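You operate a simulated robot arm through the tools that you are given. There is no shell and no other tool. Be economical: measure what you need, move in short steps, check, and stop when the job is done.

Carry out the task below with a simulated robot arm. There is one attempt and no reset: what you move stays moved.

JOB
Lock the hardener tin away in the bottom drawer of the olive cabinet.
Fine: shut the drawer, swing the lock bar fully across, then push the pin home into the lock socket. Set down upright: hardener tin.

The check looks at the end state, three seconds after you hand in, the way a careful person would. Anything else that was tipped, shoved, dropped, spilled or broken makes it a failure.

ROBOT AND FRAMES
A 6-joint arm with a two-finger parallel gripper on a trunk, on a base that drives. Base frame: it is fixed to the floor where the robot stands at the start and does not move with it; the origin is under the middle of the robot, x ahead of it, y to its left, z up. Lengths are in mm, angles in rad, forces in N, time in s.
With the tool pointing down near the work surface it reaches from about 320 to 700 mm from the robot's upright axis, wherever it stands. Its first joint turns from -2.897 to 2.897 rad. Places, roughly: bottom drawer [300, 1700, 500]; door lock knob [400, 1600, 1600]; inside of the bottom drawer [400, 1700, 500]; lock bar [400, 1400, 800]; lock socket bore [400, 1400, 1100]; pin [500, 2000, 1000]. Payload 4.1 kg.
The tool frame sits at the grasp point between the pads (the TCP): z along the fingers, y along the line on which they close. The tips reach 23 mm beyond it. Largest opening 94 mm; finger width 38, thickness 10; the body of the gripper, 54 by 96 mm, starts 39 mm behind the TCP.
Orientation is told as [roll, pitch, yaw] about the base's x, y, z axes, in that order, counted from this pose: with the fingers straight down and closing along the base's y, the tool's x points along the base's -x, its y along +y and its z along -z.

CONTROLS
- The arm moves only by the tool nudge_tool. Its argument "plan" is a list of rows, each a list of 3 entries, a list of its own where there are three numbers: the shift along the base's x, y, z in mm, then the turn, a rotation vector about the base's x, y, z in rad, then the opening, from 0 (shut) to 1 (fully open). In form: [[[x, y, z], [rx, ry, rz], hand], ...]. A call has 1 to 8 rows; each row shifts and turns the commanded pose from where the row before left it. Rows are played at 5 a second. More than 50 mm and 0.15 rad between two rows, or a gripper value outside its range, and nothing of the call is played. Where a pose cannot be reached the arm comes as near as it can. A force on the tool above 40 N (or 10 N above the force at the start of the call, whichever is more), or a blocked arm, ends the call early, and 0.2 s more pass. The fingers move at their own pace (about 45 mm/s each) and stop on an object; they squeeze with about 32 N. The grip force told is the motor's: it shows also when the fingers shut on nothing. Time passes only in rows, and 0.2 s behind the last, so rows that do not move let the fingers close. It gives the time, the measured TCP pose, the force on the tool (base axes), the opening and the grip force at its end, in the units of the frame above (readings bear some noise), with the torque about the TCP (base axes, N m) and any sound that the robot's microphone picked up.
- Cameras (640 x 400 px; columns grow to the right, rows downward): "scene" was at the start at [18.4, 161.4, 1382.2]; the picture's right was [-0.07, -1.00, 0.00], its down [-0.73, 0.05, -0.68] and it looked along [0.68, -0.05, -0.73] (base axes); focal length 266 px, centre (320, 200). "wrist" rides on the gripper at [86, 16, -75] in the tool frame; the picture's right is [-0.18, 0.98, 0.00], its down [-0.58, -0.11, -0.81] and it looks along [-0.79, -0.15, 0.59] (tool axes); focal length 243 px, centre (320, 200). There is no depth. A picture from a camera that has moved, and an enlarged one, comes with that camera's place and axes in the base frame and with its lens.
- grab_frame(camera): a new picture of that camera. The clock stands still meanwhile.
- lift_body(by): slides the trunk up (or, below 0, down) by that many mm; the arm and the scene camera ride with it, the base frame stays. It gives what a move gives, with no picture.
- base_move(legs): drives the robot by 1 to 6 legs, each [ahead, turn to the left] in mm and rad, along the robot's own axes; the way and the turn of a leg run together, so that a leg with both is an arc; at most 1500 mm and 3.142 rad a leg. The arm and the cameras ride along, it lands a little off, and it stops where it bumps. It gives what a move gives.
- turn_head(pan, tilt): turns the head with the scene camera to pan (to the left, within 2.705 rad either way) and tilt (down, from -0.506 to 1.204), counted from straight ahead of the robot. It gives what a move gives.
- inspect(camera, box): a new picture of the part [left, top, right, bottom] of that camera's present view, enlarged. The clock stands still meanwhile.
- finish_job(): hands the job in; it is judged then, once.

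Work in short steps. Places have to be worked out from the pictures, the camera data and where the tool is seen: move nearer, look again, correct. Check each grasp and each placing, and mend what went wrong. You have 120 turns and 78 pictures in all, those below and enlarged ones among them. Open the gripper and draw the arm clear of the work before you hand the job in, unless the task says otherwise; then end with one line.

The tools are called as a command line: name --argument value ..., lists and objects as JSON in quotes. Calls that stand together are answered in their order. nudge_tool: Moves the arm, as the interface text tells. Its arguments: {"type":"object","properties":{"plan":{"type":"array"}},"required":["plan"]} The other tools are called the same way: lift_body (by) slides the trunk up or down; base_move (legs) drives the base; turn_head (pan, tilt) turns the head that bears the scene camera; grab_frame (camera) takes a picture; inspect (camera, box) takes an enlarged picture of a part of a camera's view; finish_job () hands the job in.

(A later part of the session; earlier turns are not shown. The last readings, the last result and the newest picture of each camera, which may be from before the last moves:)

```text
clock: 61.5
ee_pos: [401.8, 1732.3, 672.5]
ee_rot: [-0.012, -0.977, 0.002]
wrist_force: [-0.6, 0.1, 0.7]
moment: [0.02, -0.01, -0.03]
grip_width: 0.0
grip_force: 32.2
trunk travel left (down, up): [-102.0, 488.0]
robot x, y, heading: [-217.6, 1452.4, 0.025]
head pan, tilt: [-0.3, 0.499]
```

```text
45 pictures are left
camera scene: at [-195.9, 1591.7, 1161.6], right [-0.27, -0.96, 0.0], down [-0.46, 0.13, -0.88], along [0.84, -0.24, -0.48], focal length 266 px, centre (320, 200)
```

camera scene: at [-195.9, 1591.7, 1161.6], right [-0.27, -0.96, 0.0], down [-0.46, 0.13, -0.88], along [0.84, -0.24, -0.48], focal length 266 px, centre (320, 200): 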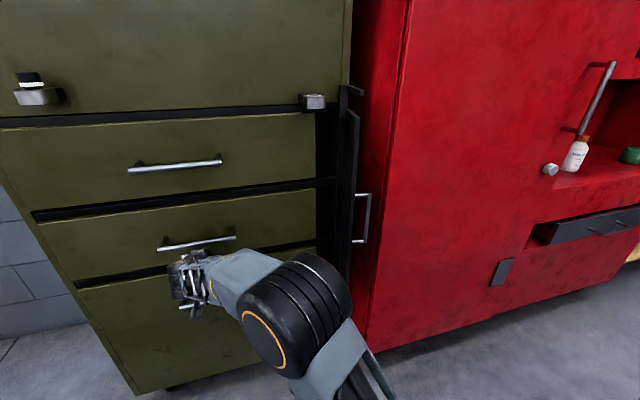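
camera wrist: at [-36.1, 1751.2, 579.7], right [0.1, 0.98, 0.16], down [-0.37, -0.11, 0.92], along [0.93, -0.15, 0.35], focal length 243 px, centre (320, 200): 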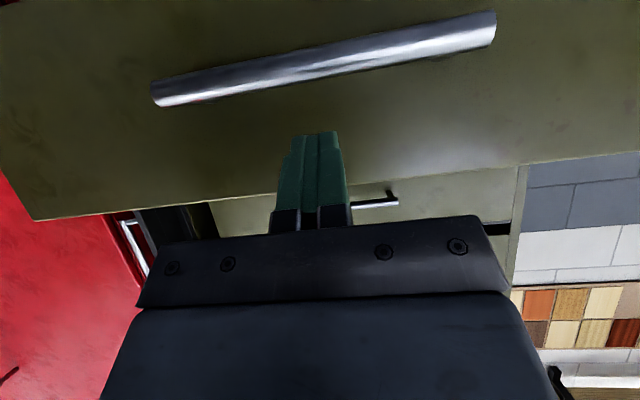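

My retract was refused because a row exceeded the step limit, and the lift then scraped upward until it stopped. The force has settled now. I retract straight back with legal steps.

nudge_tool --plan '[[[-20, 0, 0], [0, 0, 0], 0], [[-40, 0, 0], [0, 0, 0], 0], [[-45, 0, 0], [0, 0, 0], 0], [[-45, 0, 0], [0, 0, 0], 0], [[-45, 0, 0], [0, 0, 0], 0]]'

grab_frame --camera "scene"

grab_frame --camera "wrist"

```text
clock: 62.6
ee_pos: [207.1, 1732.7, 671.2]
ee_rot: [-0.012, -0.974, 0.001]
wrist_force: [-0.3, -0.1, 0.1]
moment: [0.01, 0.03, 0.02]
grip_width: 0.0
grip_force: 31.6
trunk travel left (down, up): [-102.0, 488.0]
robot x, y, heading: [-213.7, 1448.8, 0.024]
head pan, tilt: [-0.3, 0.499]
```

```text
44 pictures are left
camera scene: at [-195.6, 1591.7, 1161.7], right [-0.27, -0.96, 0.0], down [-0.46, 0.13, -0.88], along [0.84, -0.24, -0.48], focal length 266 px, centre (320, 200)
```

scene: 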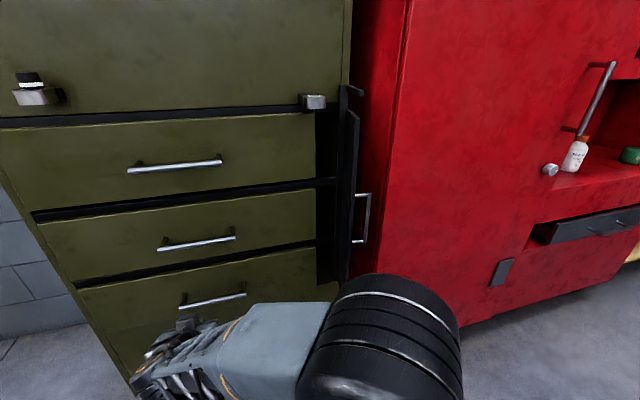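

```text
43 pictures are left
camera wrist: at [98.3, 1749.7, 640.7], right [0.11, 0.98, 0.15], down [-0.34, -0.1, 0.93], along [0.93, -0.15, 0.33], focal length 243 px, centre (320, 200)
```

wrist: 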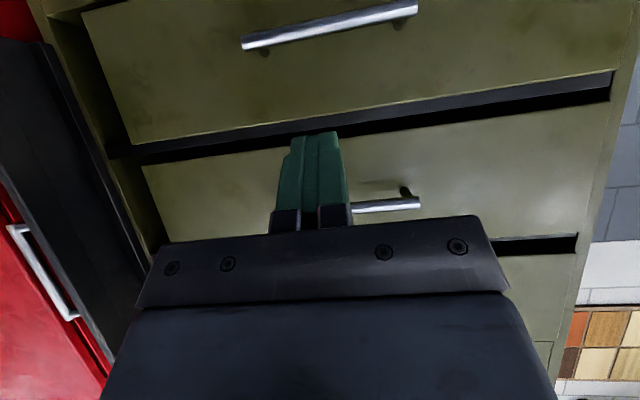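

All the drawers are shut. Now I'll zoom in on the lock bar and socket.

inspect --camera "scene" --box '[270, 70, 398, 290]'

inspect --camera "scene" --box '[280, 75, 376, 135]'

```text
1.82 times, centred on (334, 180) of scene
camera zoom: at [-195.6, 1591.7, 1161.7], right [-0.27, -0.96, 0.0], down [-0.46, 0.13, -0.88], along [0.84, -0.24, -0.48], focal length 484 px, centre (294, 236)
```

zoom: 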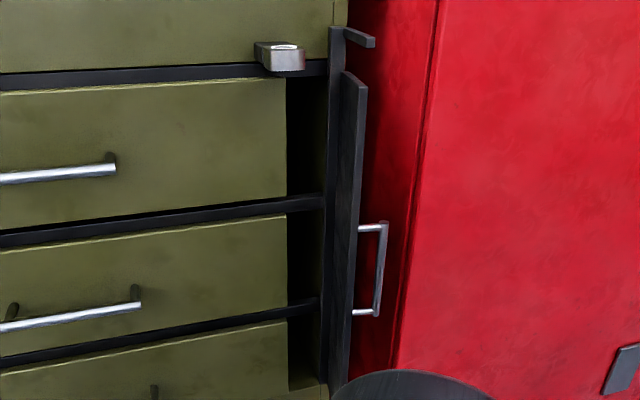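

```text
6.67 times, centred on (328, 105) of scene
camera zoom: at [-195.6, 1591.7, 1161.7], right [-0.27, -0.96, 0.0], down [-0.46, 0.13, -0.88], along [0.84, -0.24, -0.48], focal length 1776 px, centre (267, 833)
```

zoom: 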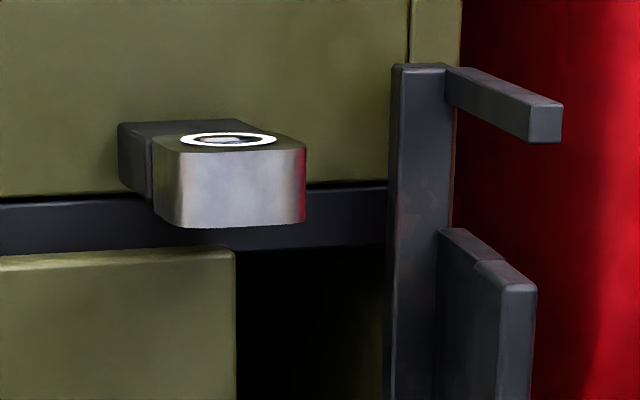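

From the two views I place the parts as follows:
- **Socket bore:** about [385, 1438, 1084].
- **Lock flap:** hinged near [424, 1350], pointing at me with its edge at x≈354 and its top at z≈1043.
- **Flap handle:** near [341, 1310], z 703–848.

I'll raise the trunk and bring the closed fingers to the flap's outer side at z≈930.

lift_body --by 260

nudge_tool --plan '[[[-20, -40, 0], [0, -0.1, 0], 0], [[0, -50, 0], [0, -0.1, 0], 0], [[0, -50, 0], [0, -0.1, 0], 0], [[0, -50, 0], [0, 0, 0], 0], [[0, -50, 0], [0, 0, 0], 0], [[0, -50, 0], [0, 0, 0], 0], [[0, -50, 0], [0, 0, 0], 0], [[0, -50, 0], [0, 0, 0], 0]]'

```text
clock: 65.3
ee_pos: [207.3, 1734.0, 930.6]
ee_rot: [-0.013, -0.974, 0.003]
wrist_force: [0.3, 0.0, -0.1]
moment: [-0.04, 0.0, -0.03]
grip_width: 0.1
grip_force: 32.0
trunk travel left (down, up): [-362.0, 228.0]
robot x, y, heading: [-221.9, 1454.0, 0.02]
head pan, tilt: [-0.3, 0.499]
```

```text
clock: 67.1
ee_pos: [253.3, 1487.2, 955.2]
ee_rot: [-0.018, -1.276, 0.001]
wrist_force: [0.4, 0.1, 0.3]
moment: [0.01, -0.04, 0.0]
grip_width: 0.1
grip_force: 32.1
out of reach, approached as far as the arm can: row 3, 4, 5, 6, 7, 8
trunk travel left (down, up): [-362.0, 228.0]
robot x, y, heading: [-220.0, 1449.9, 0.022]
head pan, tilt: [-0.3, 0.499]
```

With the tool near-horizontal, the arm is too close to fold. I drive the base back 180 mm and try again.

base_move --legs '[[-180, 0]]'

nudge_tool --plan '[[[30, -40, -5], [0, 0, 0], 0], [[30, -40, -5], [0, 0, 0], 0], [[30, -40, -5], [0, 0, 0], 0], [[30, -40, -5], [0, 0, 0], 0], [[30, -35, -5], [0, 0, 0], 0], [[20, 0, 0], [0, 0, 0], 0]]'

grab_frame --camera "scene"

grab_frame --camera "wrist"

```text
clock: 68.6
ee_pos: [74.3, 1482.0, 954.5]
ee_rot: [-0.018, -1.275, 0.004]
wrist_force: [0.7, 0.5, -0.3]
moment: [-0.01, 0.0, 0.03]
grip_width: 0.0
grip_force: 32.0
trunk travel left (down, up): [-362.0, 228.0]
robot x, y, heading: [-399.1, 1446.9, 0.023]
head pan, tilt: [-0.3, 0.499]
```

```text
refused: row 1 steps farther than a row can; nothing moved
```

```text
40 pictures are left
camera scene: at [-375.1, 1587.6, 1421.7], right [-0.27, -0.96, 0.0], down [-0.46, 0.13, -0.88], along [0.84, -0.24, -0.48], focal length 266 px, centre (320, 200)
```

scene: 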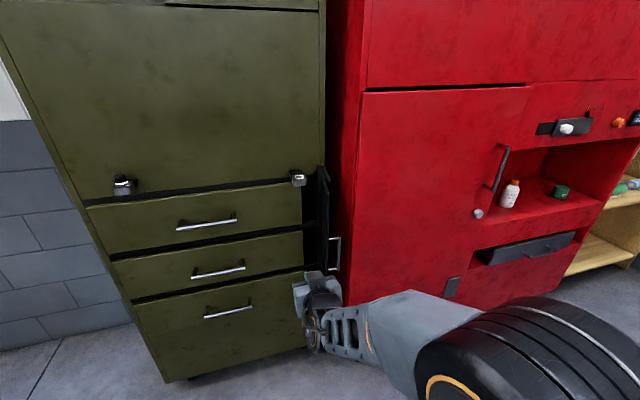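

```text
39 pictures are left
camera wrist: at [-20.8, 1500.0, 892.9], right [0.07, 0.98, 0.17], down [-0.6, -0.1, 0.79], along [0.79, -0.16, 0.59], focal length 243 px, centre (320, 200)
```

wrist: 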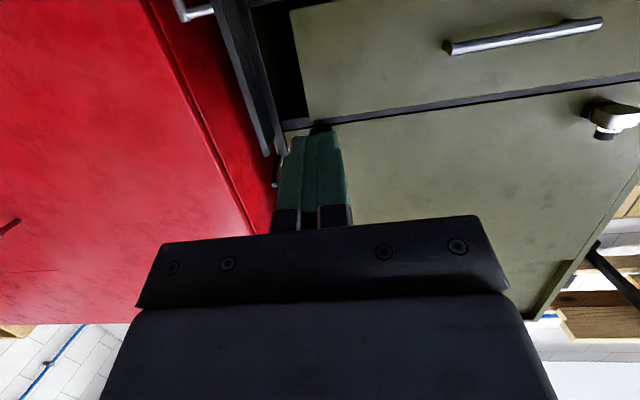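

I'll keep each row's steps under 50 mm. First I move right to y≈1285, then ahead.

nudge_tool --plan '[[[20, -43, -3], [0, 0, 0], 0], [[20, -43, -3], [0, 0, 0], 0], [[20, -43, -3], [0, 0, 0], 0], [[20, -43, -3], [0, 0, 0], 0], [[30, -25, -3], [0, 0, 0], 0], [[45, 0, -3], [0, 0, 0], 0], [[40, 0, -3], [0, 0, 0], 0]]'

turn_head --pan -0.4 --tilt 0.55

inspect --camera "scene" --box '[240, 80, 480, 280]'

grab_frame --camera "wrist"

```text
clock: 70.2
ee_pos: [194.3, 1488.9, 955.6]
ee_rot: [-0.025, -1.272, 0.002]
wrist_force: [0.6, -0.1, 0.5]
moment: [-0.01, -0.03, 0.03]
grip_width: 0.0
grip_force: 31.9
out of reach, approached as far as the arm can: row 1, 2, 3, 4, 5, 6
trunk travel left (down, up): [-362.0, 228.0]
robot x, y, heading: [-399.0, 1448.2, 0.021]
head pan, tilt: [-0.3, 0.499]
```

```text
clock: 70.9
ee_pos: [193.1, 1488.1, 955.6]
ee_rot: [-0.025, -1.271, 0.002]
wrist_force: [0.2, 0.3, -0.2]
moment: [0.0, -0.02, 0.03]
grip_width: 0.0
grip_force: 32.0
trunk travel left (down, up): [-362.0, 228.0]
robot x, y, heading: [-397.2, 1446.7, 0.025]
head pan, tilt: [-0.4, 0.55]
```

```text
2.00 times, centred on (360, 180) of scene
camera zoom: at [-379.2, 1579.5, 1417.1], right [-0.37, -0.93, 0.0], down [-0.49, 0.19, -0.85], along [0.79, -0.31, -0.52], focal length 533 px, centre (240, 240)
```

zoom: 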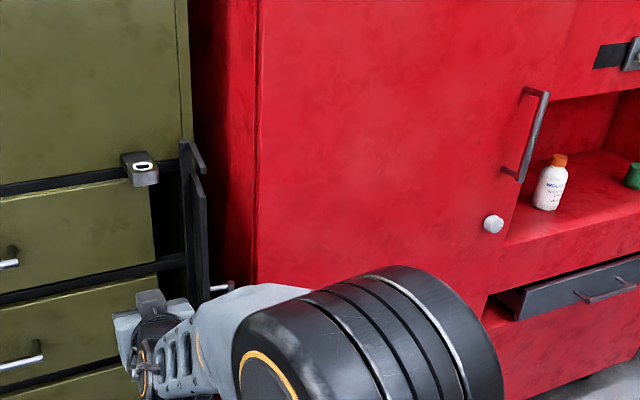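

```text
37 pictures are left
camera wrist: at [98.4, 1506.4, 894.5], right [0.08, 0.98, 0.17], down [-0.6, -0.09, 0.79], along [0.79, -0.16, 0.59], focal length 243 px, centre (320, 200)
```

wrist: 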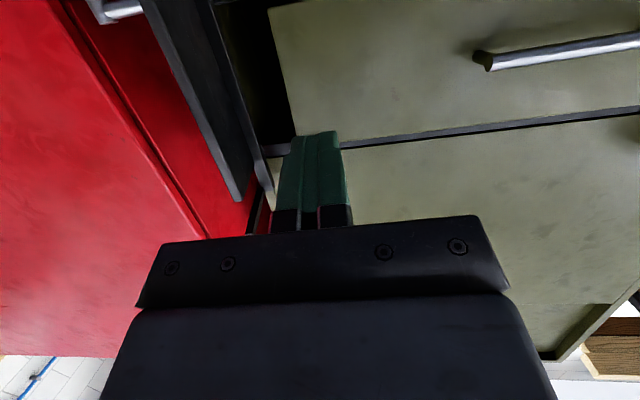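

The arm gets stuck at a wrist singularity when reaching straight out to the right. Reaching left of the axis works, so I shift the base about 350 mm to the right.

base_move --legs '[[0, -1.595], [350, 0], [0, 1.571]]'

```text
clock: 80.9
ee_pos: [196.3, 1135.2, 955.6]
ee_rot: [-0.027, -1.272, 0.0]
wrist_force: [0.3, 0.3, 0.0]
moment: [0.0, 0.03, 0.04]
grip_width: 0.2
grip_force: 32.1
trunk travel left (down, up): [-362.0, 228.0]
robot x, y, heading: [-394.5, 1097.1, 0.022]
head pan, tilt: [-0.4, 0.55]
```

The base is now at y≈1097. I move the fingers left to y≈1287 and look.

nudge_tool --plan '[[[0, 40, -10], [0.027, 0, 0], 0], [[0, 45, -10], [0, 0, 0], 0], [[0, 45, -10], [0, 0, 0], 0], [[30, 22, 0], [0, 0, 0], 0], [[30, 0, 0], [0, 0, 0], 0], [[0, 0, 0], [0, 0, 0], 0]]'

turn_head --pan 0.1 --tilt 0.5

grab_frame --camera "scene"

grab_frame --camera "wrist"

```text
clock: 82.3
ee_pos: [256.7, 1286.5, 926.1]
ee_rot: [0.064, -1.273, -0.089]
wrist_force: [0.6, 0.3, 0.4]
moment: [-0.01, -0.02, -0.02]
grip_width: 0.2
grip_force: 31.5
trunk travel left (down, up): [-362.0, 228.0]
robot x, y, heading: [-392.8, 1095.6, 0.02]
head pan, tilt: [-0.4, 0.55]
```

```text
clock: 83.2
ee_pos: [256.8, 1288.5, 926.2]
ee_rot: [0.064, -1.272, -0.089]
wrist_force: [-0.1, 0.5, 0.5]
moment: [0.01, -0.01, 0.02]
grip_width: 0.0
grip_force: 31.9
trunk travel left (down, up): [-362.0, 228.0]
robot x, y, heading: [-393.8, 1097.4, 0.017]
head pan, tilt: [0.099, 0.499]
```

```text
36 pictures are left
camera scene: at [-368.3, 1273.4, 1421.7], right [0.12, -0.99, 0.0], down [-0.48, -0.06, -0.88], along [0.87, 0.1, -0.48], focal length 266 px, centre (320, 200)
```

scene: 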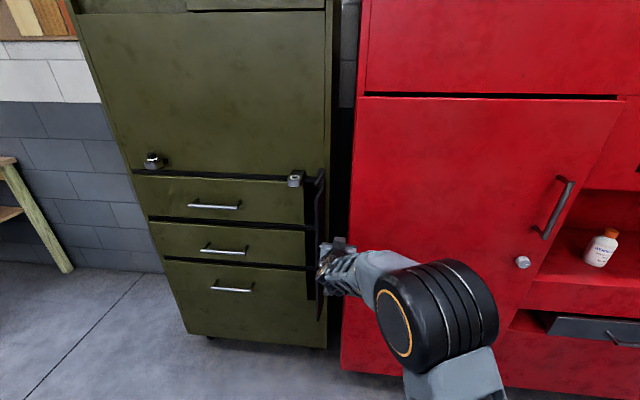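

```text
35 pictures are left
camera wrist: at [161.8, 1307.2, 864.9], right [0.08, 0.98, 0.19], down [-0.6, -0.11, 0.79], along [0.79, -0.18, 0.58], focal length 243 px, centre (320, 200)
```

wrist: 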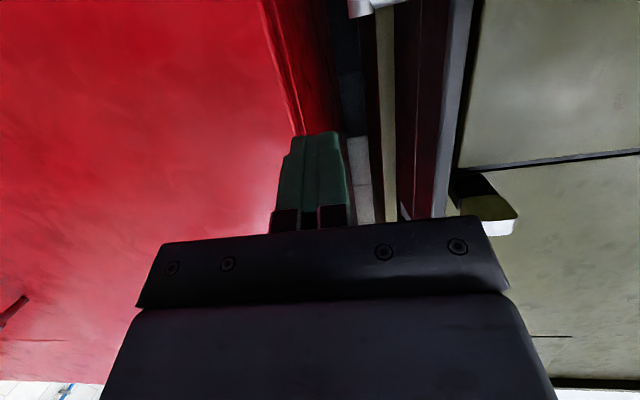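

The gap between the red cabinet (y<1252) and the flap (y≈1350–1375) is visible. I shift to y≈1303, slide in to x≈350, and then push left.

nudge_tool --plan '[[[25, 8, 0], [0, 0, 0], 0], [[25, 7, 0], [0, 0, 0], 0], [[25, 0, 0], [0, 0, 0], 0], [[18, 0, 0], [0, 0, 0], 0], [[0, 0, 0], [0, 0, 0], 0]]'

inspect --camera "scene" --box '[240, 140, 400, 340]'

```text
clock: 84.4
ee_pos: [348.6, 1302.4, 925.3]
ee_rot: [0.065, -1.273, -0.09]
wrist_force: [-0.3, -0.1, 0.3]
moment: [0.01, 0.01, 0.03]
grip_width: 0.0
grip_force: 32.3
trunk travel left (down, up): [-362.0, 228.0]
robot x, y, heading: [-396.3, 1096.6, 0.017]
head pan, tilt: [0.099, 0.499]
```

```text
2.00 times, centred on (320, 240) of scene
camera zoom: at [-368.2, 1273.4, 1421.7], right [0.12, -0.99, 0.0], down [-0.48, -0.06, -0.88], along [0.87, 0.1, -0.48], focal length 533 px, centre (320, 120)
```

zoom: 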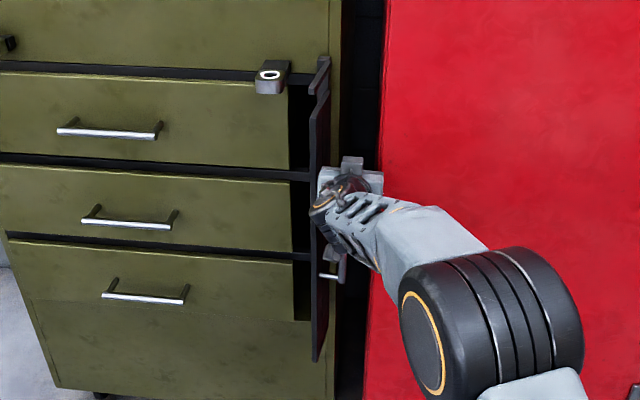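

The fingers are beside the flap's outer face. I push toward +y.

nudge_tool --plan '[[[0, 15, 0], [0, 0, 0], 0], [[0, 15, 0], [0, 0, 0], 0], [[0, 15, 0], [0, 0, 0], 0], [[0, 15, 0], [0, 0, 0], 0], [[0, 15, 0], [0, 0, 0], 0], [[0, 15, 0], [0, 0, 0], 0], [[0, 12, 0], [0, 0, 0], 0]]'

inspect --camera "scene" --box '[240, 140, 400, 340]'

```text
clock: 86.0
ee_pos: [349.3, 1405.9, 924.9]
ee_rot: [0.064, -1.274, -0.086]
wrist_force: [-0.7, -0.3, 0.4]
moment: [-0.01, -0.01, 0.01]
grip_width: 0.0
grip_force: 32.3
trunk travel left (down, up): [-362.0, 228.0]
robot x, y, heading: [-396.1, 1097.2, 0.02]
head pan, tilt: [0.099, 0.499]
```

```text
2.00 times, centred on (320, 240) of scene
camera zoom: at [-368.4, 1273.4, 1421.7], right [0.12, -0.99, 0.0], down [-0.48, -0.06, -0.88], along [0.87, 0.1, -0.48], focal length 533 px, centre (320, 120)
```

zoom: 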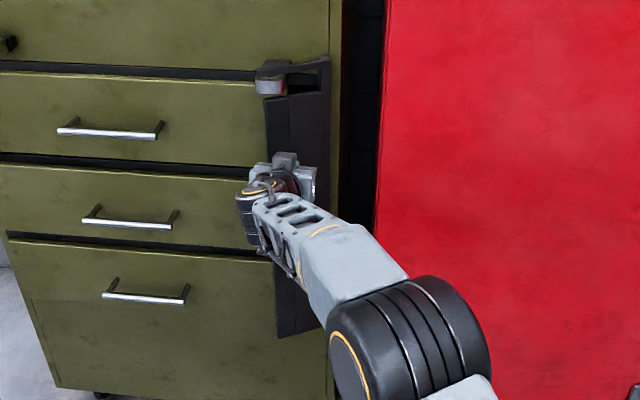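

The flap has swung more than halfway and the top arm lies over the socket. I push forward to press it flat.

nudge_tool --plan '[[[8, 0, 0], [0, 0, 0], 0], [[8, 0, 0], [0, 0, 0], 0], [[8, 0, 0], [0, 0, 0], 0], [[6, 0, 0], [0, 0, 0], 0], [[6, 0, 0], [0, 0, 0], 0], [[5, 0, 0], [0, 0, 0], 0], [[5, 0, 0], [0, 0, 0], 0]]'

inspect --camera "scene" --box '[240, 140, 400, 340]'

```text
clock: 87.2
ee_pos: [378.5, 1404.6, 926.2]
ee_rot: [0.064, -1.268, -0.092]
wrist_force: [-30.0, -10.1, 3.4]
moment: [0.11, -0.43, -0.24]
grip_width: 0.1
grip_force: 31.9
trunk travel left (down, up): [-362.0, 228.0]
robot x, y, heading: [-396.6, 1098.4, 0.018]
head pan, tilt: [0.099, 0.499]
stopped in row 5: the force on the tool passed its limit at 50 N (the readings are from after the stop); the commanded pose is now the measured one
```

```text
2.00 times, centred on (320, 240) of scene
camera zoom: at [-373.5, 1272.0, 1422.1], right [0.12, -0.99, 0.0], down [-0.47, -0.06, -0.88], along [0.87, 0.1, -0.48], focal length 533 px, centre (320, 120)
```

zoom: 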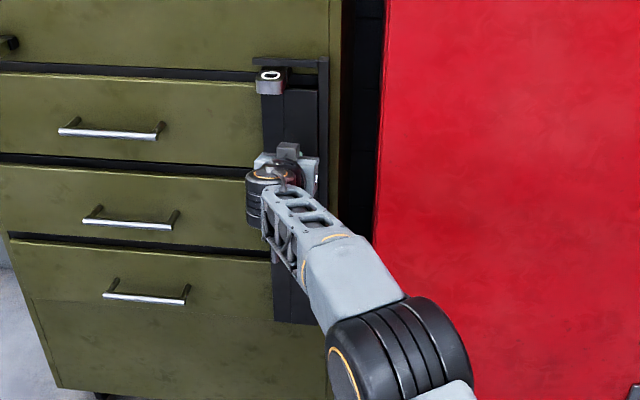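

The bar is flat across with the bore exposed in front of the arm, stopped at 50 N. I retract and un-tilt the tool, then drive over to the pin, whose cap centre I triangulate at [390, 1918, 1127].

nudge_tool --plan '[[[-30, 0, 0], [0, 0, 0], 0], [[-45, 0, 0], [0, 0, 0], 0], [[-45, 0, 0], [0, 0, 0], 0], [[-45, 0, 10], [0, 0.14, 0], 0], [[-20, 0, 20], [0, 0.14, 0], 1], [[0, 0, 20], [0, 0.14, 0], 1], [[0, 0, 20], [0, 0.14, 0], 1], [[0, 0, 20], [0, 0.11, 0], 1]]'

base_move --legs '[[0, 1.553], [500, 0], [0, -1.571], [200, 0]]'

turn_head --pan 0.2 --tilt 0.4

grab_frame --camera "scene"

```text
clock: 89.0
ee_pos: [197.5, 1406.0, 1012.3]
ee_rot: [-0.004, -0.595, -0.032]
wrist_force: [0.1, -0.5, 0.0]
moment: [0.03, -0.01, -0.03]
grip_width: 86.9
grip_force: 0.2
trunk travel left (down, up): [-362.0, 228.0]
robot x, y, heading: [-396.6, 1093.6, 0.017]
head pan, tilt: [0.099, 0.499]
```

```text
clock: 100.7
ee_pos: [379.5, 1903.0, 1008.6]
ee_rot: [-0.012, -0.586, -0.032]
wrist_force: [-1.0, 0.4, -1.0]
moment: [-0.01, -0.01, 0.0]
grip_width: 94.0
grip_force: 0.0
trunk travel left (down, up): [-362.0, 228.0]
robot x, y, heading: [-210.9, 1596.0, 0.011]
head pan, tilt: [0.099, 0.499]
stopped in leg 4: the force on the tool passed its limit at 76 N (the readings are from after the stop); the commanded pose is now the measured one
```

```text
clock: 101.4
ee_pos: [378.7, 1903.1, 1008.9]
ee_rot: [-0.012, -0.583, -0.034]
wrist_force: [-0.2, 0.0, -0.9]
moment: [-0.02, -0.08, -0.02]
grip_width: 94.1
grip_force: 0.1
trunk travel left (down, up): [-362.0, 228.0]
robot x, y, heading: [-213.0, 1597.7, 0.01]
head pan, tilt: [0.201, 0.4]
```

```text
31 pictures are left
camera scene: at [-185.2, 1782.1, 1430.8], right [0.21, -0.98, 0.0], down [-0.38, -0.08, -0.92], along [0.9, 0.19, -0.39], focal length 266 px, centre (320, 200)
```

scene: 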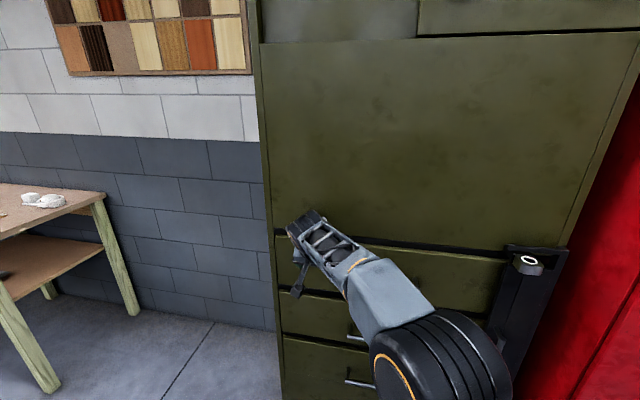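

I drove too far ahead and the tool bumped at 76 N. I back the arm straight out and check that nothing moved.

nudge_tool --plan '[[[-15, 0, 0], [0, 0, 0], 1], [[-40, 0, 0], [0, 0, 0], 1], [[-45, 0, 0], [0, 0, 0], 1], [[-40, -20, 0], [0, 0, 0], 1], [[0, -45, 0], [0, 0, 0], 1], [[0, -45, 0], [0, 0, 0], 1], [[0, -45, 0], [0, 0, 0], 1]]'

grab_frame --camera "scene"

```text
clock: 103.0
ee_pos: [238.4, 1747.5, 1008.2]
ee_rot: [-0.012, -0.586, -0.032]
wrist_force: [-0.3, -0.7, -0.2]
moment: [-0.04, 0.0, 0.01]
grip_width: 93.9
grip_force: 0.0
trunk travel left (down, up): [-362.0, 228.0]
robot x, y, heading: [-213.8, 1595.6, 0.009]
head pan, tilt: [0.201, 0.4]
```

```text
30 pictures are left
camera scene: at [-185.1, 1782.1, 1430.8], right [0.21, -0.98, 0.0], down [-0.38, -0.08, -0.92], along [0.9, 0.19, -0.39], focal length 266 px, centre (320, 200)
```

scene: 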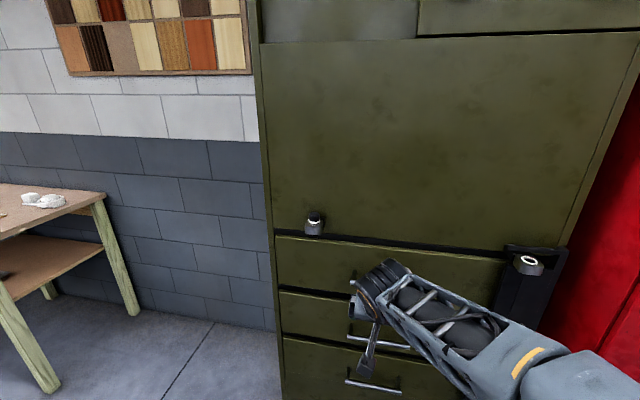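

The pin still sits in its clip. I zoom in on the pin and on the socket/bar from here to measure them.

inspect --camera "scene" --box '[274, 195, 354, 245]'

inspect --camera "scene" --box '[490, 230, 586, 290]'

```text
8.00 times, centred on (314, 220) of scene
camera zoom: at [-185.1, 1782.1, 1430.8], right [0.21, -0.98, 0.0], down [-0.38, -0.08, -0.92], along [0.9, 0.19, -0.39], focal length 2131 px, centre (368, 40)
```

zoom: 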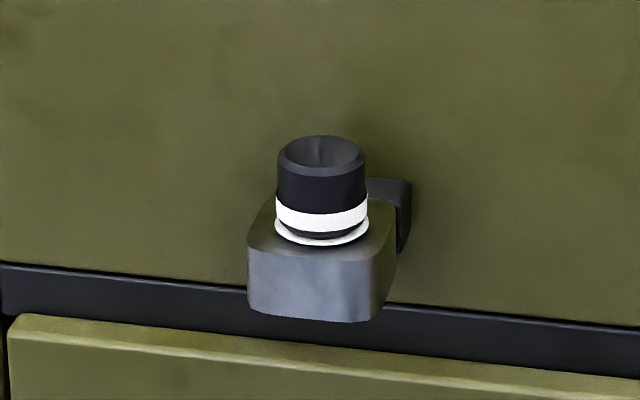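

```text
6.67 times, centred on (538, 260) of scene
camera zoom: at [-185.1, 1782.1, 1430.8], right [0.21, -0.98, 0.0], down [-0.38, -0.08, -0.92], along [0.9, 0.19, -0.39], focal length 1776 px, centre (-1133, -200)
```

zoom: 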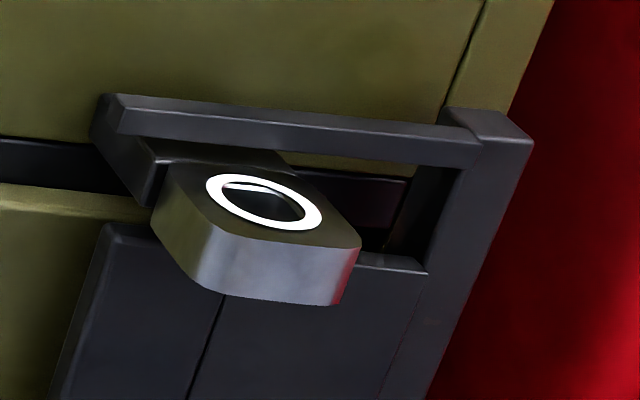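

The pin cap is at ≈[400, 1921, 1124], 28 mm wide with its base at z≈1108. The socket ring is near [378, 1439, 1087]. I raise the trunk and align the open gripper in front of and above the pin.

lift_body --by 190

nudge_tool --plan '[[[10, 45, 0], [0.012, 0, 0.032], 1], [[15, 45, 0], [0, 0, 0], 1], [[15, 45, 0], [0, 0, 0], 1], [[20, 38, 0], [0, 0, 0], 1], [[20, 0, 0], [0, 0, 0], 1], [[0, 0, 0], [0, 0, 0], 1]]'

grab_frame --camera "wrist"

grab_frame --camera "scene"

```text
clock: 105.1
ee_pos: [239.2, 1746.3, 1197.4]
ee_rot: [-0.012, -0.585, -0.036]
wrist_force: [0.8, -0.8, 0.3]
moment: [-0.01, -0.01, -0.01]
grip_width: 93.9
grip_force: 0.2
trunk travel left (down, up): [-552.0, 38.0]
robot x, y, heading: [-208.7, 1597.5, 0.013]
head pan, tilt: [0.201, 0.4]
```

```text
clock: 106.5
ee_pos: [319.2, 1920.5, 1197.7]
ee_rot: [0.001, -0.584, -0.011]
wrist_force: [-0.1, -1.0, 0.3]
moment: [-0.01, 0.01, 0.0]
grip_width: 94.0
grip_force: 0.0
trunk travel left (down, up): [-552.0, 38.0]
robot x, y, heading: [-214.5, 1598.6, 0.011]
head pan, tilt: [0.201, 0.4]
```

```text
27 pictures are left
camera wrist: at [208.0, 1937.6, 1212.1], right [0.16, 0.98, 0.1], down [0.04, -0.11, 0.99], along [0.99, -0.16, -0.06], focal length 243 px, centre (320, 200)
```

wrist: 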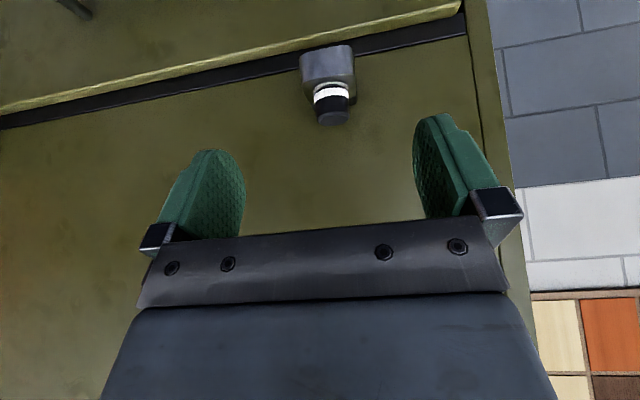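

```text
26 pictures are left
camera scene: at [-185.2, 1782.0, 1620.8], right [0.21, -0.98, 0.0], down [-0.38, -0.08, -0.92], along [0.9, 0.19, -0.39], focal length 266 px, centre (320, 200)
```

scene: 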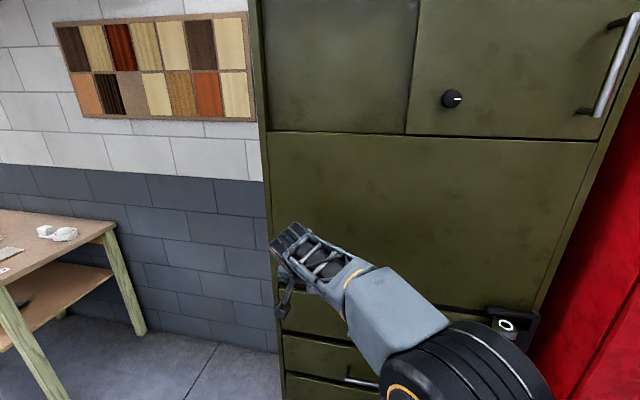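

The pin in the wrist view agrees: y≈1923, z≈1127. I move over it and partway down, then check.

nudge_tool --plan '[[[35, 1, 0], [0, 0, 0.01], 1], [[33, 1, -5], [0, 0, 0], 1], [[4, 0, -18], [0, 0, 0], 1], [[0, 0, 0], [0, 0, 0], 1]]'

grab_frame --camera "wrist"

```text
clock: 107.5
ee_pos: [391.7, 1921.9, 1175.3]
ee_rot: [0.002, -0.585, -0.002]
wrist_force: [0.2, 0.1, 0.9]
moment: [-0.01, -0.01, -0.04]
grip_width: 93.9
grip_force: 0.1
trunk travel left (down, up): [-552.0, 38.0]
robot x, y, heading: [-214.3, 1598.2, 0.012]
head pan, tilt: [0.201, 0.4]
```

```text
25 pictures are left
camera wrist: at [279.7, 1938.3, 1189.2], right [0.15, 0.98, 0.1], down [0.04, -0.11, 0.99], along [0.99, -0.15, -0.06], focal length 243 px, centre (320, 200)
```

wrist: 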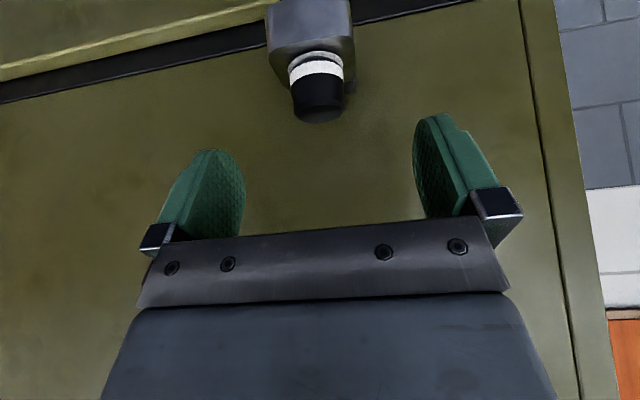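

The cap is centred at y≈1924. I descend to z≈1142 around the cap.

nudge_tool --plan '[[[0, 1.5, -15], [0, 0, 0], 1], [[0, 0, -10], [0, 0, 0], 1], [[0, 0, -8], [0, 0, 0], 1], [[0, 0, 0], [0, 0, 0], 1]]'

grab_frame --camera "wrist"

```text
clock: 108.5
ee_pos: [391.5, 1923.9, 1141.1]
ee_rot: [0.002, -0.585, 0.001]
wrist_force: [0.5, 0.7, 0.1]
moment: [0.01, 0.0, 0.01]
grip_width: 94.1
grip_force: 0.1
trunk travel left (down, up): [-552.0, 38.0]
robot x, y, heading: [-214.3, 1597.6, 0.009]
head pan, tilt: [0.201, 0.4]
```

```text
24 pictures are left
camera wrist: at [279.6, 1939.8, 1155.8], right [0.15, 0.98, 0.1], down [0.04, -0.11, 0.99], along [0.99, -0.15, -0.06], focal length 243 px, centre (320, 200)
```

wrist: 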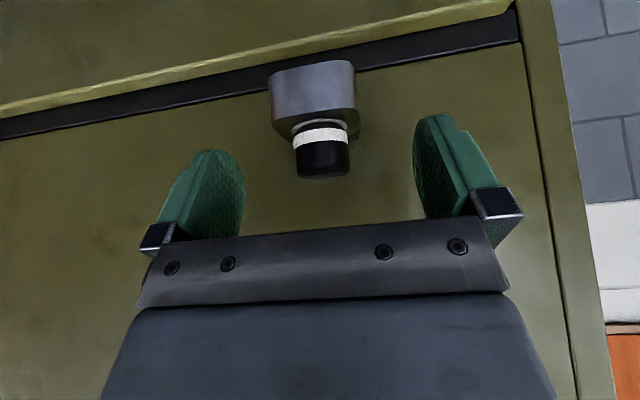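

The cap centre looks slightly deeper, x≈405. I nudge in 5 mm and close on the cap.

nudge_tool --plan '[[[5, 0, 0], [0, 0, 0], 1], [[0, 0, 0], [0, 0, 0], 0], [[0, 0, 0], [0, 0, 0], 0], [[0, 0, 0], [0, 0, 0], 0], [[0, 0, 0], [0, 0, 0], 0], [[0, 0, 0], [0, 0, 0], 0]]'

grab_frame --camera "wrist"

```text
clock: 109.9
ee_pos: [395.5, 1924.7, 1141.1]
ee_rot: [0.002, -0.585, 0.0]
wrist_force: [-0.2, 1.4, 0.7]
moment: [0.01, -0.04, 0.01]
grip_width: 26.0
grip_force: 31.8
trunk travel left (down, up): [-552.0, 38.0]
robot x, y, heading: [-215.9, 1595.7, 0.006]
head pan, tilt: [0.201, 0.4]
```

```text
23 pictures are left
camera wrist: at [284.4, 1939.8, 1155.9], right [0.15, 0.98, 0.1], down [0.04, -0.11, 0.99], along [0.99, -0.15, -0.06], focal length 243 px, centre (320, 200)
```

wrist: 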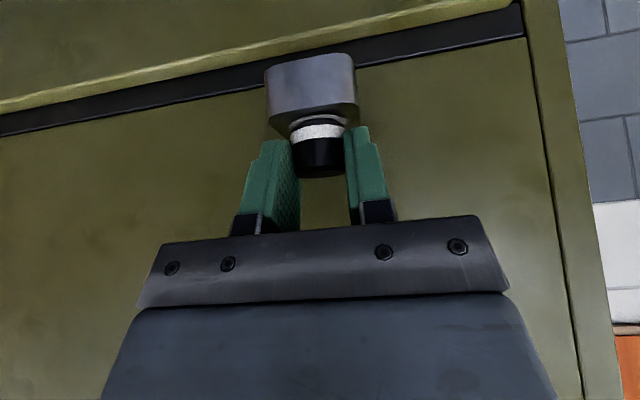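

The cap is gripped at 26 mm with 32 N. I lift straight up.

nudge_tool --plan '[[[0, 0, 8], [0, 0, 0], 0], [[0, 0, 10], [0, 0, 0], 0], [[0, 0, 15], [0, 0, 0], 0], [[0, 0, 20], [0, 0, 0], 0], [[0, 0, 25], [0, 0, 0], 0], [[0, 0, 0], [0, 0, 0], 0]]'

grab_frame --camera "wrist"

```text
clock: 111.3
ee_pos: [395.7, 1922.8, 1219.4]
ee_rot: [0.002, -0.584, -0.001]
wrist_force: [0.0, -0.1, -0.6]
moment: [0.0, 0.01, -0.02]
grip_width: 26.2
grip_force: 32.0
trunk travel left (down, up): [-552.0, 38.0]
robot x, y, heading: [-213.2, 1592.7, 0.012]
head pan, tilt: [0.201, 0.4]
```

```text
22 pictures are left
camera wrist: at [284.4, 1939.5, 1234.3], right [0.15, 0.98, 0.1], down [0.04, -0.11, 0.99], along [0.99, -0.15, -0.06], focal length 243 px, centre (320, 200)
```

wrist: 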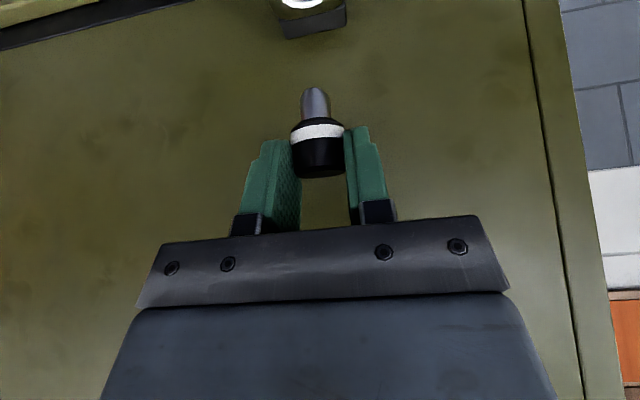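

The pin is out, with a shaft about 22 mm long, held upright. I pull back slightly and carry it right toward the socket.

nudge_tool --plan '[[[-35, 0, 0], [0, 0, 0], 0], [[-15, -45, 0], [0, 0, 0], 0], [[0, -48, 0], [0, 0, 0], 0], [[0, -48, 0], [0, 0, 0], 0], [[0, -48, 0], [0, 0, 0], 0], [[0, -48, 0], [0, 0, 0], 0], [[0, -48, 0], [0, 0, 0], 0], [[0, -48, 0], [0, 0, 0], 0]]'

nudge_tool --plan '[[[0, -48, 0], [0, 0, 0], 0], [[0, -48, 0], [0, 0, 0], 0], [[0, -48, 0], [0, 0, 0], 0], [[0, 0, 0], [0, 0, 0], 0]]'

grab_frame --camera "wrist"

```text
clock: 113.1
ee_pos: [345.9, 1587.8, 1219.5]
ee_rot: [0.005, -0.585, -0.003]
wrist_force: [1.0, 0.1, -0.4]
moment: [0.0, 0.0, -0.01]
grip_width: 25.7
grip_force: 31.9
trunk travel left (down, up): [-552.0, 38.0]
robot x, y, heading: [-211.5, 1594.6, 0.013]
head pan, tilt: [0.201, 0.4]
```

```text
clock: 114.1
ee_pos: [346.5, 1448.0, 1222.5]
ee_rot: [0.002, -0.585, -0.001]
wrist_force: [0.6, 0.2, -0.6]
moment: [-0.04, 0.02, -0.01]
grip_width: 26.2
grip_force: 32.5
trunk travel left (down, up): [-552.0, 38.0]
robot x, y, heading: [-213.3, 1593.3, 0.016]
head pan, tilt: [0.201, 0.4]
```

```text
21 pictures are left
camera wrist: at [234.7, 1462.7, 1236.0], right [0.15, 0.98, 0.1], down [0.04, -0.11, 0.99], along [0.99, -0.15, -0.06], focal length 243 px, centre (320, 200)
```

wrist: 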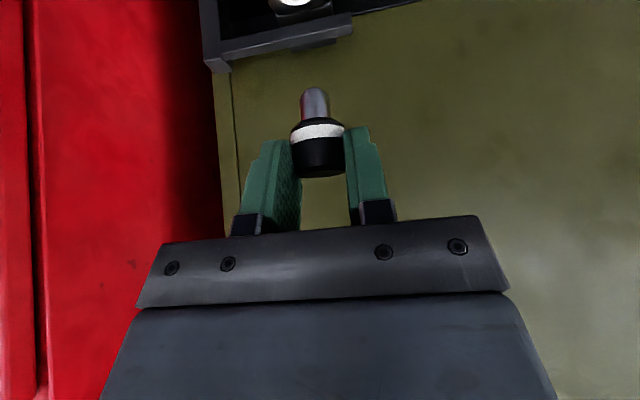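

The socket ring appears at the very top of the wrist view. I move to y≈1441 and lower so the pin tip is about 35 mm above the socket, then check both cameras.

nudge_tool --plan '[[[10, -7, -20], [0, 0, 0], 0], [[10, 0, -20], [0, 0, 0], 0], [[0, 0, -5], [0, 0, 0], 0], [[0, 0, 0], [0, 0, 0], 0]]'

turn_head --pan -0.45 --tilt 0.6

grab_frame --camera "scene"

grab_frame --camera "wrist"

```text
clock: 115.1
ee_pos: [366.7, 1439.9, 1175.3]
ee_rot: [0.003, -0.585, 0.001]
wrist_force: [-0.4, -0.1, -0.4]
moment: [-0.02, -0.03, -0.01]
grip_width: 26.0
grip_force: 32.3
trunk travel left (down, up): [-552.0, 38.0]
robot x, y, heading: [-212.4, 1597.2, 0.014]
head pan, tilt: [0.201, 0.4]
```

```text
clock: 116.1
ee_pos: [366.1, 1439.5, 1175.2]
ee_rot: [0.004, -0.585, 0.002]
wrist_force: [-0.4, 0.6, -0.8]
moment: [-0.01, -0.01, -0.01]
grip_width: 26.1
grip_force: 32.1
trunk travel left (down, up): [-552.0, 38.0]
robot x, y, heading: [-213.1, 1595.1, 0.015]
head pan, tilt: [-0.45, 0.6]
```

```text
20 pictures are left
camera scene: at [-195.6, 1724.9, 1602.6], right [-0.42, -0.91, 0.0], down [-0.51, 0.24, -0.83], along [0.75, -0.35, -0.56], focal length 266 px, centre (320, 200)
```

scene: 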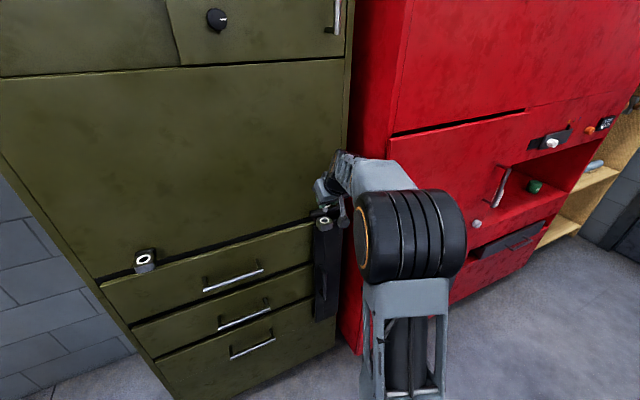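

```text
19 pictures are left
camera wrist: at [254.6, 1455.7, 1189.8], right [0.15, 0.98, 0.1], down [0.04, -0.11, 0.99], along [0.99, -0.15, -0.06], focal length 243 px, centre (320, 200)
```

wrist: 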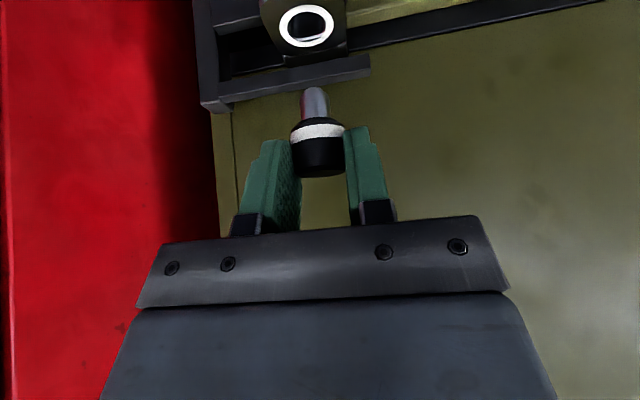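

Both pin tip and ring are visible. I zoom the scene camera on them for the depth.

inspect --camera "scene" --box '[290, 180, 370, 230]'

inspect --camera "scene" --box '[105, 230, 185, 280]'

```text
8.00 times, centred on (330, 205) of scene
camera zoom: at [-195.6, 1724.9, 1602.6], right [-0.42, -0.91, 0.0], down [-0.51, 0.24, -0.83], along [0.75, -0.35, -0.56], focal length 2131 px, centre (240, 160)
```

zoom: 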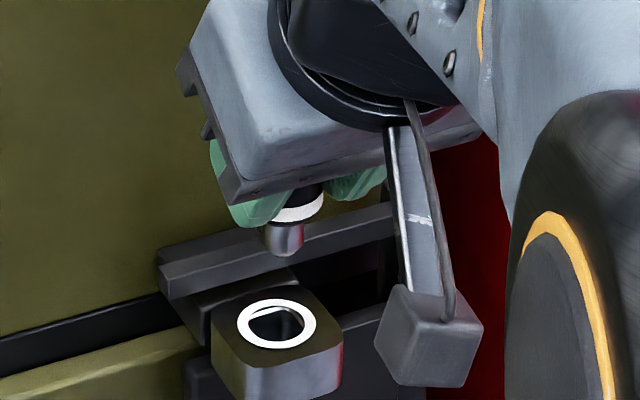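

```text
8.00 times, centred on (145, 255) of scene
camera zoom: at [-195.6, 1724.9, 1602.6], right [-0.42, -0.91, 0.0], down [-0.51, 0.24, -0.83], along [0.75, -0.35, -0.56], focal length 2131 px, centre (1720, -240)
```

zoom: 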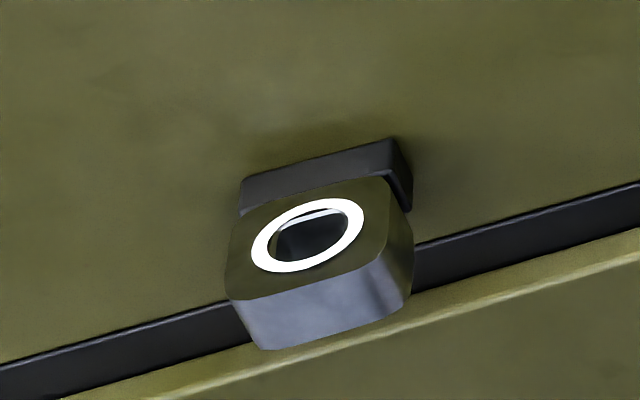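

The socket ring comes out at [383, 1439, 1087]. The pin may lean a little in the fingers, so I zoom in further to check.

inspect --camera "scene" --box '[314, 198, 338, 213]'

inspect --camera "wrist" --box '[240, 0, 400, 200]'

```text
16.00 times, centred on (326, 206) of scene
camera zoom: at [-195.6, 1724.9, 1602.6], right [-0.42, -0.91, 0.0], down [-0.51, 0.24, -0.83], along [0.75, -0.35, -0.56], focal length 4262 px, centre (224, 112)
```

zoom: 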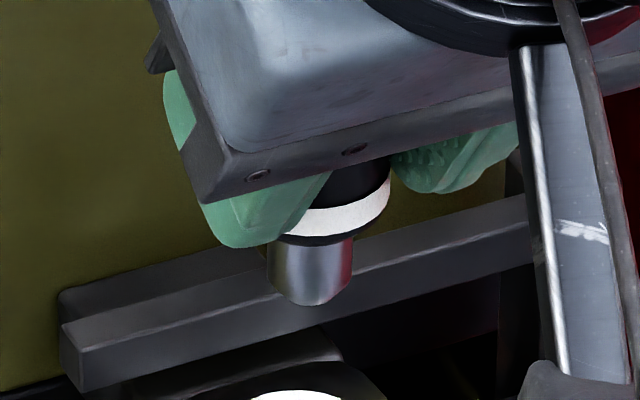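

```text
2.00 times, centred on (320, 100) of wrist
camera zoom: at [254.6, 1455.7, 1189.8], right [0.15, 0.98, 0.1], down [0.04, -0.11, 0.99], along [0.99, -0.15, -0.06], focal length 485 px, centre (320, 400)
```

zoom: 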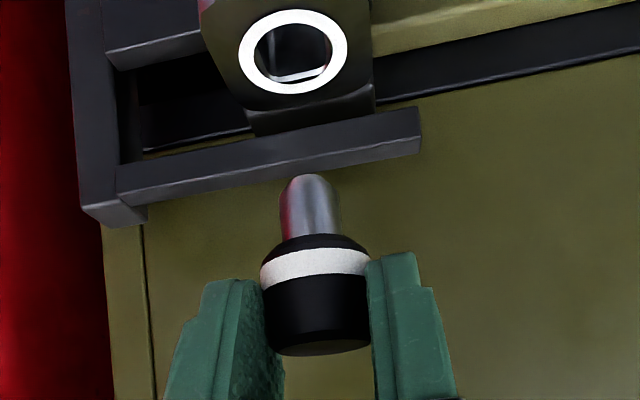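

The pin is vertical, with its tip at [377, 1440, 1127] and the ring at [384, 1438.5, 1087]. I shift +7/−1.5 mm, lower 28 mm, and recheck.

nudge_tool --plan '[[[7, -1.5, 0], [0, 0, 0], 0], [[0, 0, -14], [0, 0, 0], 0], [[0, 0, -14], [0, 0, 0], 0], [[0, 0, 0], [0, 0, 0], 0]]'

inspect --camera "scene" --box '[306, 195, 346, 220]'

inspect --camera "wrist" --box '[240, 0, 400, 200]'

```text
clock: 117.1
ee_pos: [374.1, 1438.5, 1146.7]
ee_rot: [0.003, -0.584, 0.001]
wrist_force: [-0.5, 0.6, -0.2]
moment: [0.03, -0.02, 0.0]
grip_width: 25.9
grip_force: 31.9
trunk travel left (down, up): [-552.0, 38.0]
robot x, y, heading: [-212.9, 1599.6, 0.012]
head pan, tilt: [-0.45, 0.6]
```

```text
16.00 times, centred on (326, 208) of scene
camera zoom: at [-195.6, 1724.9, 1602.6], right [-0.42, -0.91, 0.0], down [-0.51, 0.24, -0.83], along [0.75, -0.35, -0.56], focal length 4262 px, centre (224, 80)
```

zoom: 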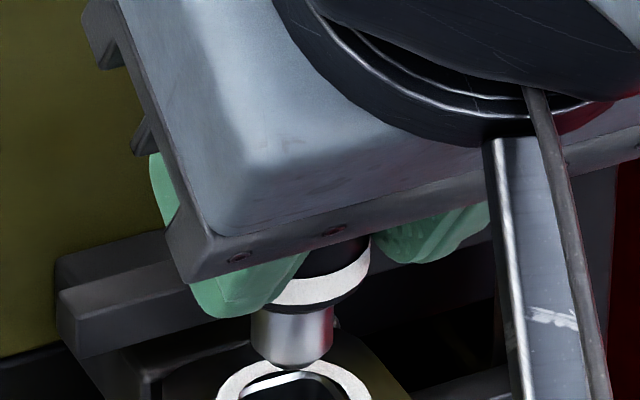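

```text
2.00 times, centred on (320, 100) of wrist
camera zoom: at [262.0, 1454.8, 1161.1], right [0.15, 0.98, 0.1], down [0.04, -0.11, 0.99], along [0.99, -0.15, -0.06], focal length 485 px, centre (320, 400)
```

zoom: 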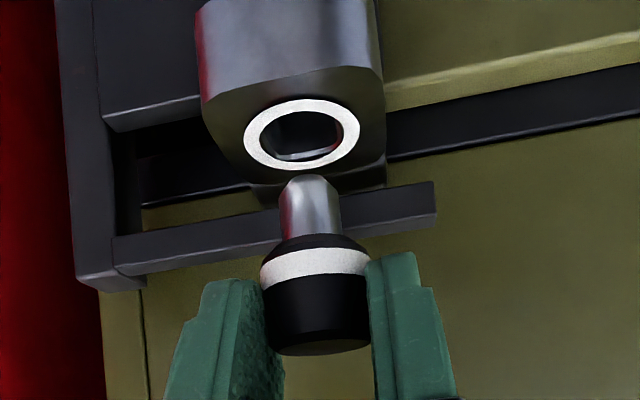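

Both views now show the tip directly above the ring, with about 12 mm to go. I lower gently.

nudge_tool --plan '[[[0, 0, -5], [0, 0, 0], 0], [[0, 0, -5], [0, 0, 0], 0], [[0, 0, -4], [0, 0, 0], 0], [[0, 0, -3], [0, 0, 0], 0], [[0, 0, 0], [0, 0, 0], 0]]'

inspect --camera "wrist" --box '[240, 0, 400, 200]'

```text
clock: 118.3
ee_pos: [374.0, 1437.9, 1129.5]
ee_rot: [0.005, -0.583, 0.001]
wrist_force: [-0.3, -0.4, 0.6]
moment: [0.0, 0.04, -0.05]
grip_width: 25.9
grip_force: 31.1
trunk travel left (down, up): [-552.0, 38.0]
robot x, y, heading: [-213.5, 1594.2, 0.013]
head pan, tilt: [-0.45, 0.6]
```

```text
2.00 times, centred on (320, 100) of wrist
camera zoom: at [261.5, 1454.5, 1144.1], right [0.15, 0.98, 0.1], down [0.04, -0.11, 0.99], along [0.99, -0.15, -0.06], focal length 485 px, centre (320, 400)
```

zoom: 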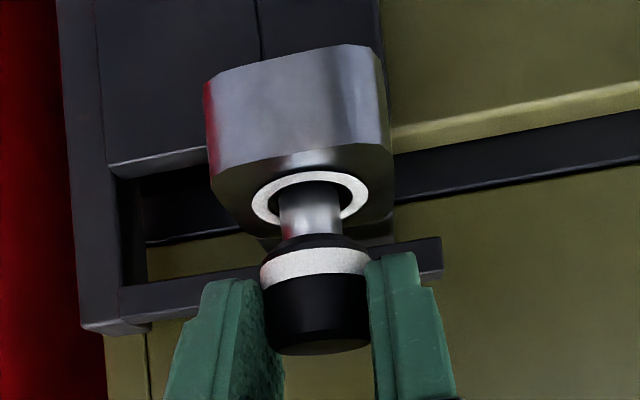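

The tip is entering the bore with no force. I push on down until it seats.

nudge_tool --plan '[[[0, 0, -3], [0, 0, 0], 0], [[0, 0, -3], [0, 0, 0], 0], [[0, 0, -3], [0, 0, 0], 0], [[0, 0, -2], [0, 0, 0], 0], [[0, 0, -2], [0, 0, 0], 0], [[0, 0, 0], [0, 0, 0], 0]]'

inspect --camera "wrist" --box '[240, 0, 400, 200]'

```text
clock: 119.7
ee_pos: [373.5, 1438.2, 1117.4]
ee_rot: [0.004, -0.586, 0.0]
wrist_force: [-5.8, 4.3, 1.7]
moment: [0.16, 0.18, 0.07]
grip_width: 26.0
grip_force: 31.1
trunk travel left (down, up): [-552.0, 38.0]
robot x, y, heading: [-210.6, 1596.5, 0.009]
head pan, tilt: [-0.45, 0.6]
```

```text
2.00 times, centred on (320, 100) of wrist
camera zoom: at [260.5, 1454.8, 1131.5], right [0.15, 0.98, 0.1], down [0.04, -0.11, 0.99], along [0.99, -0.15, -0.06], focal length 485 px, centre (320, 400)
```

zoom: 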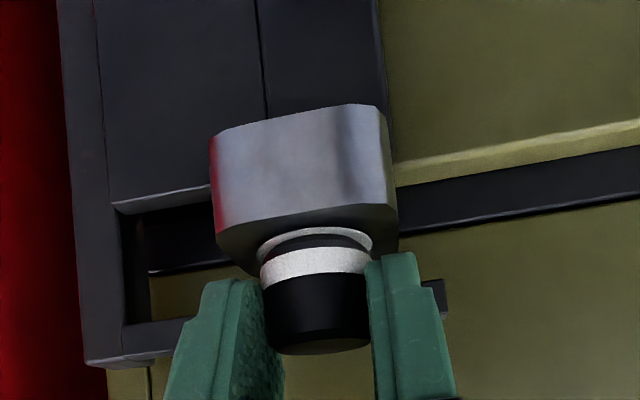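

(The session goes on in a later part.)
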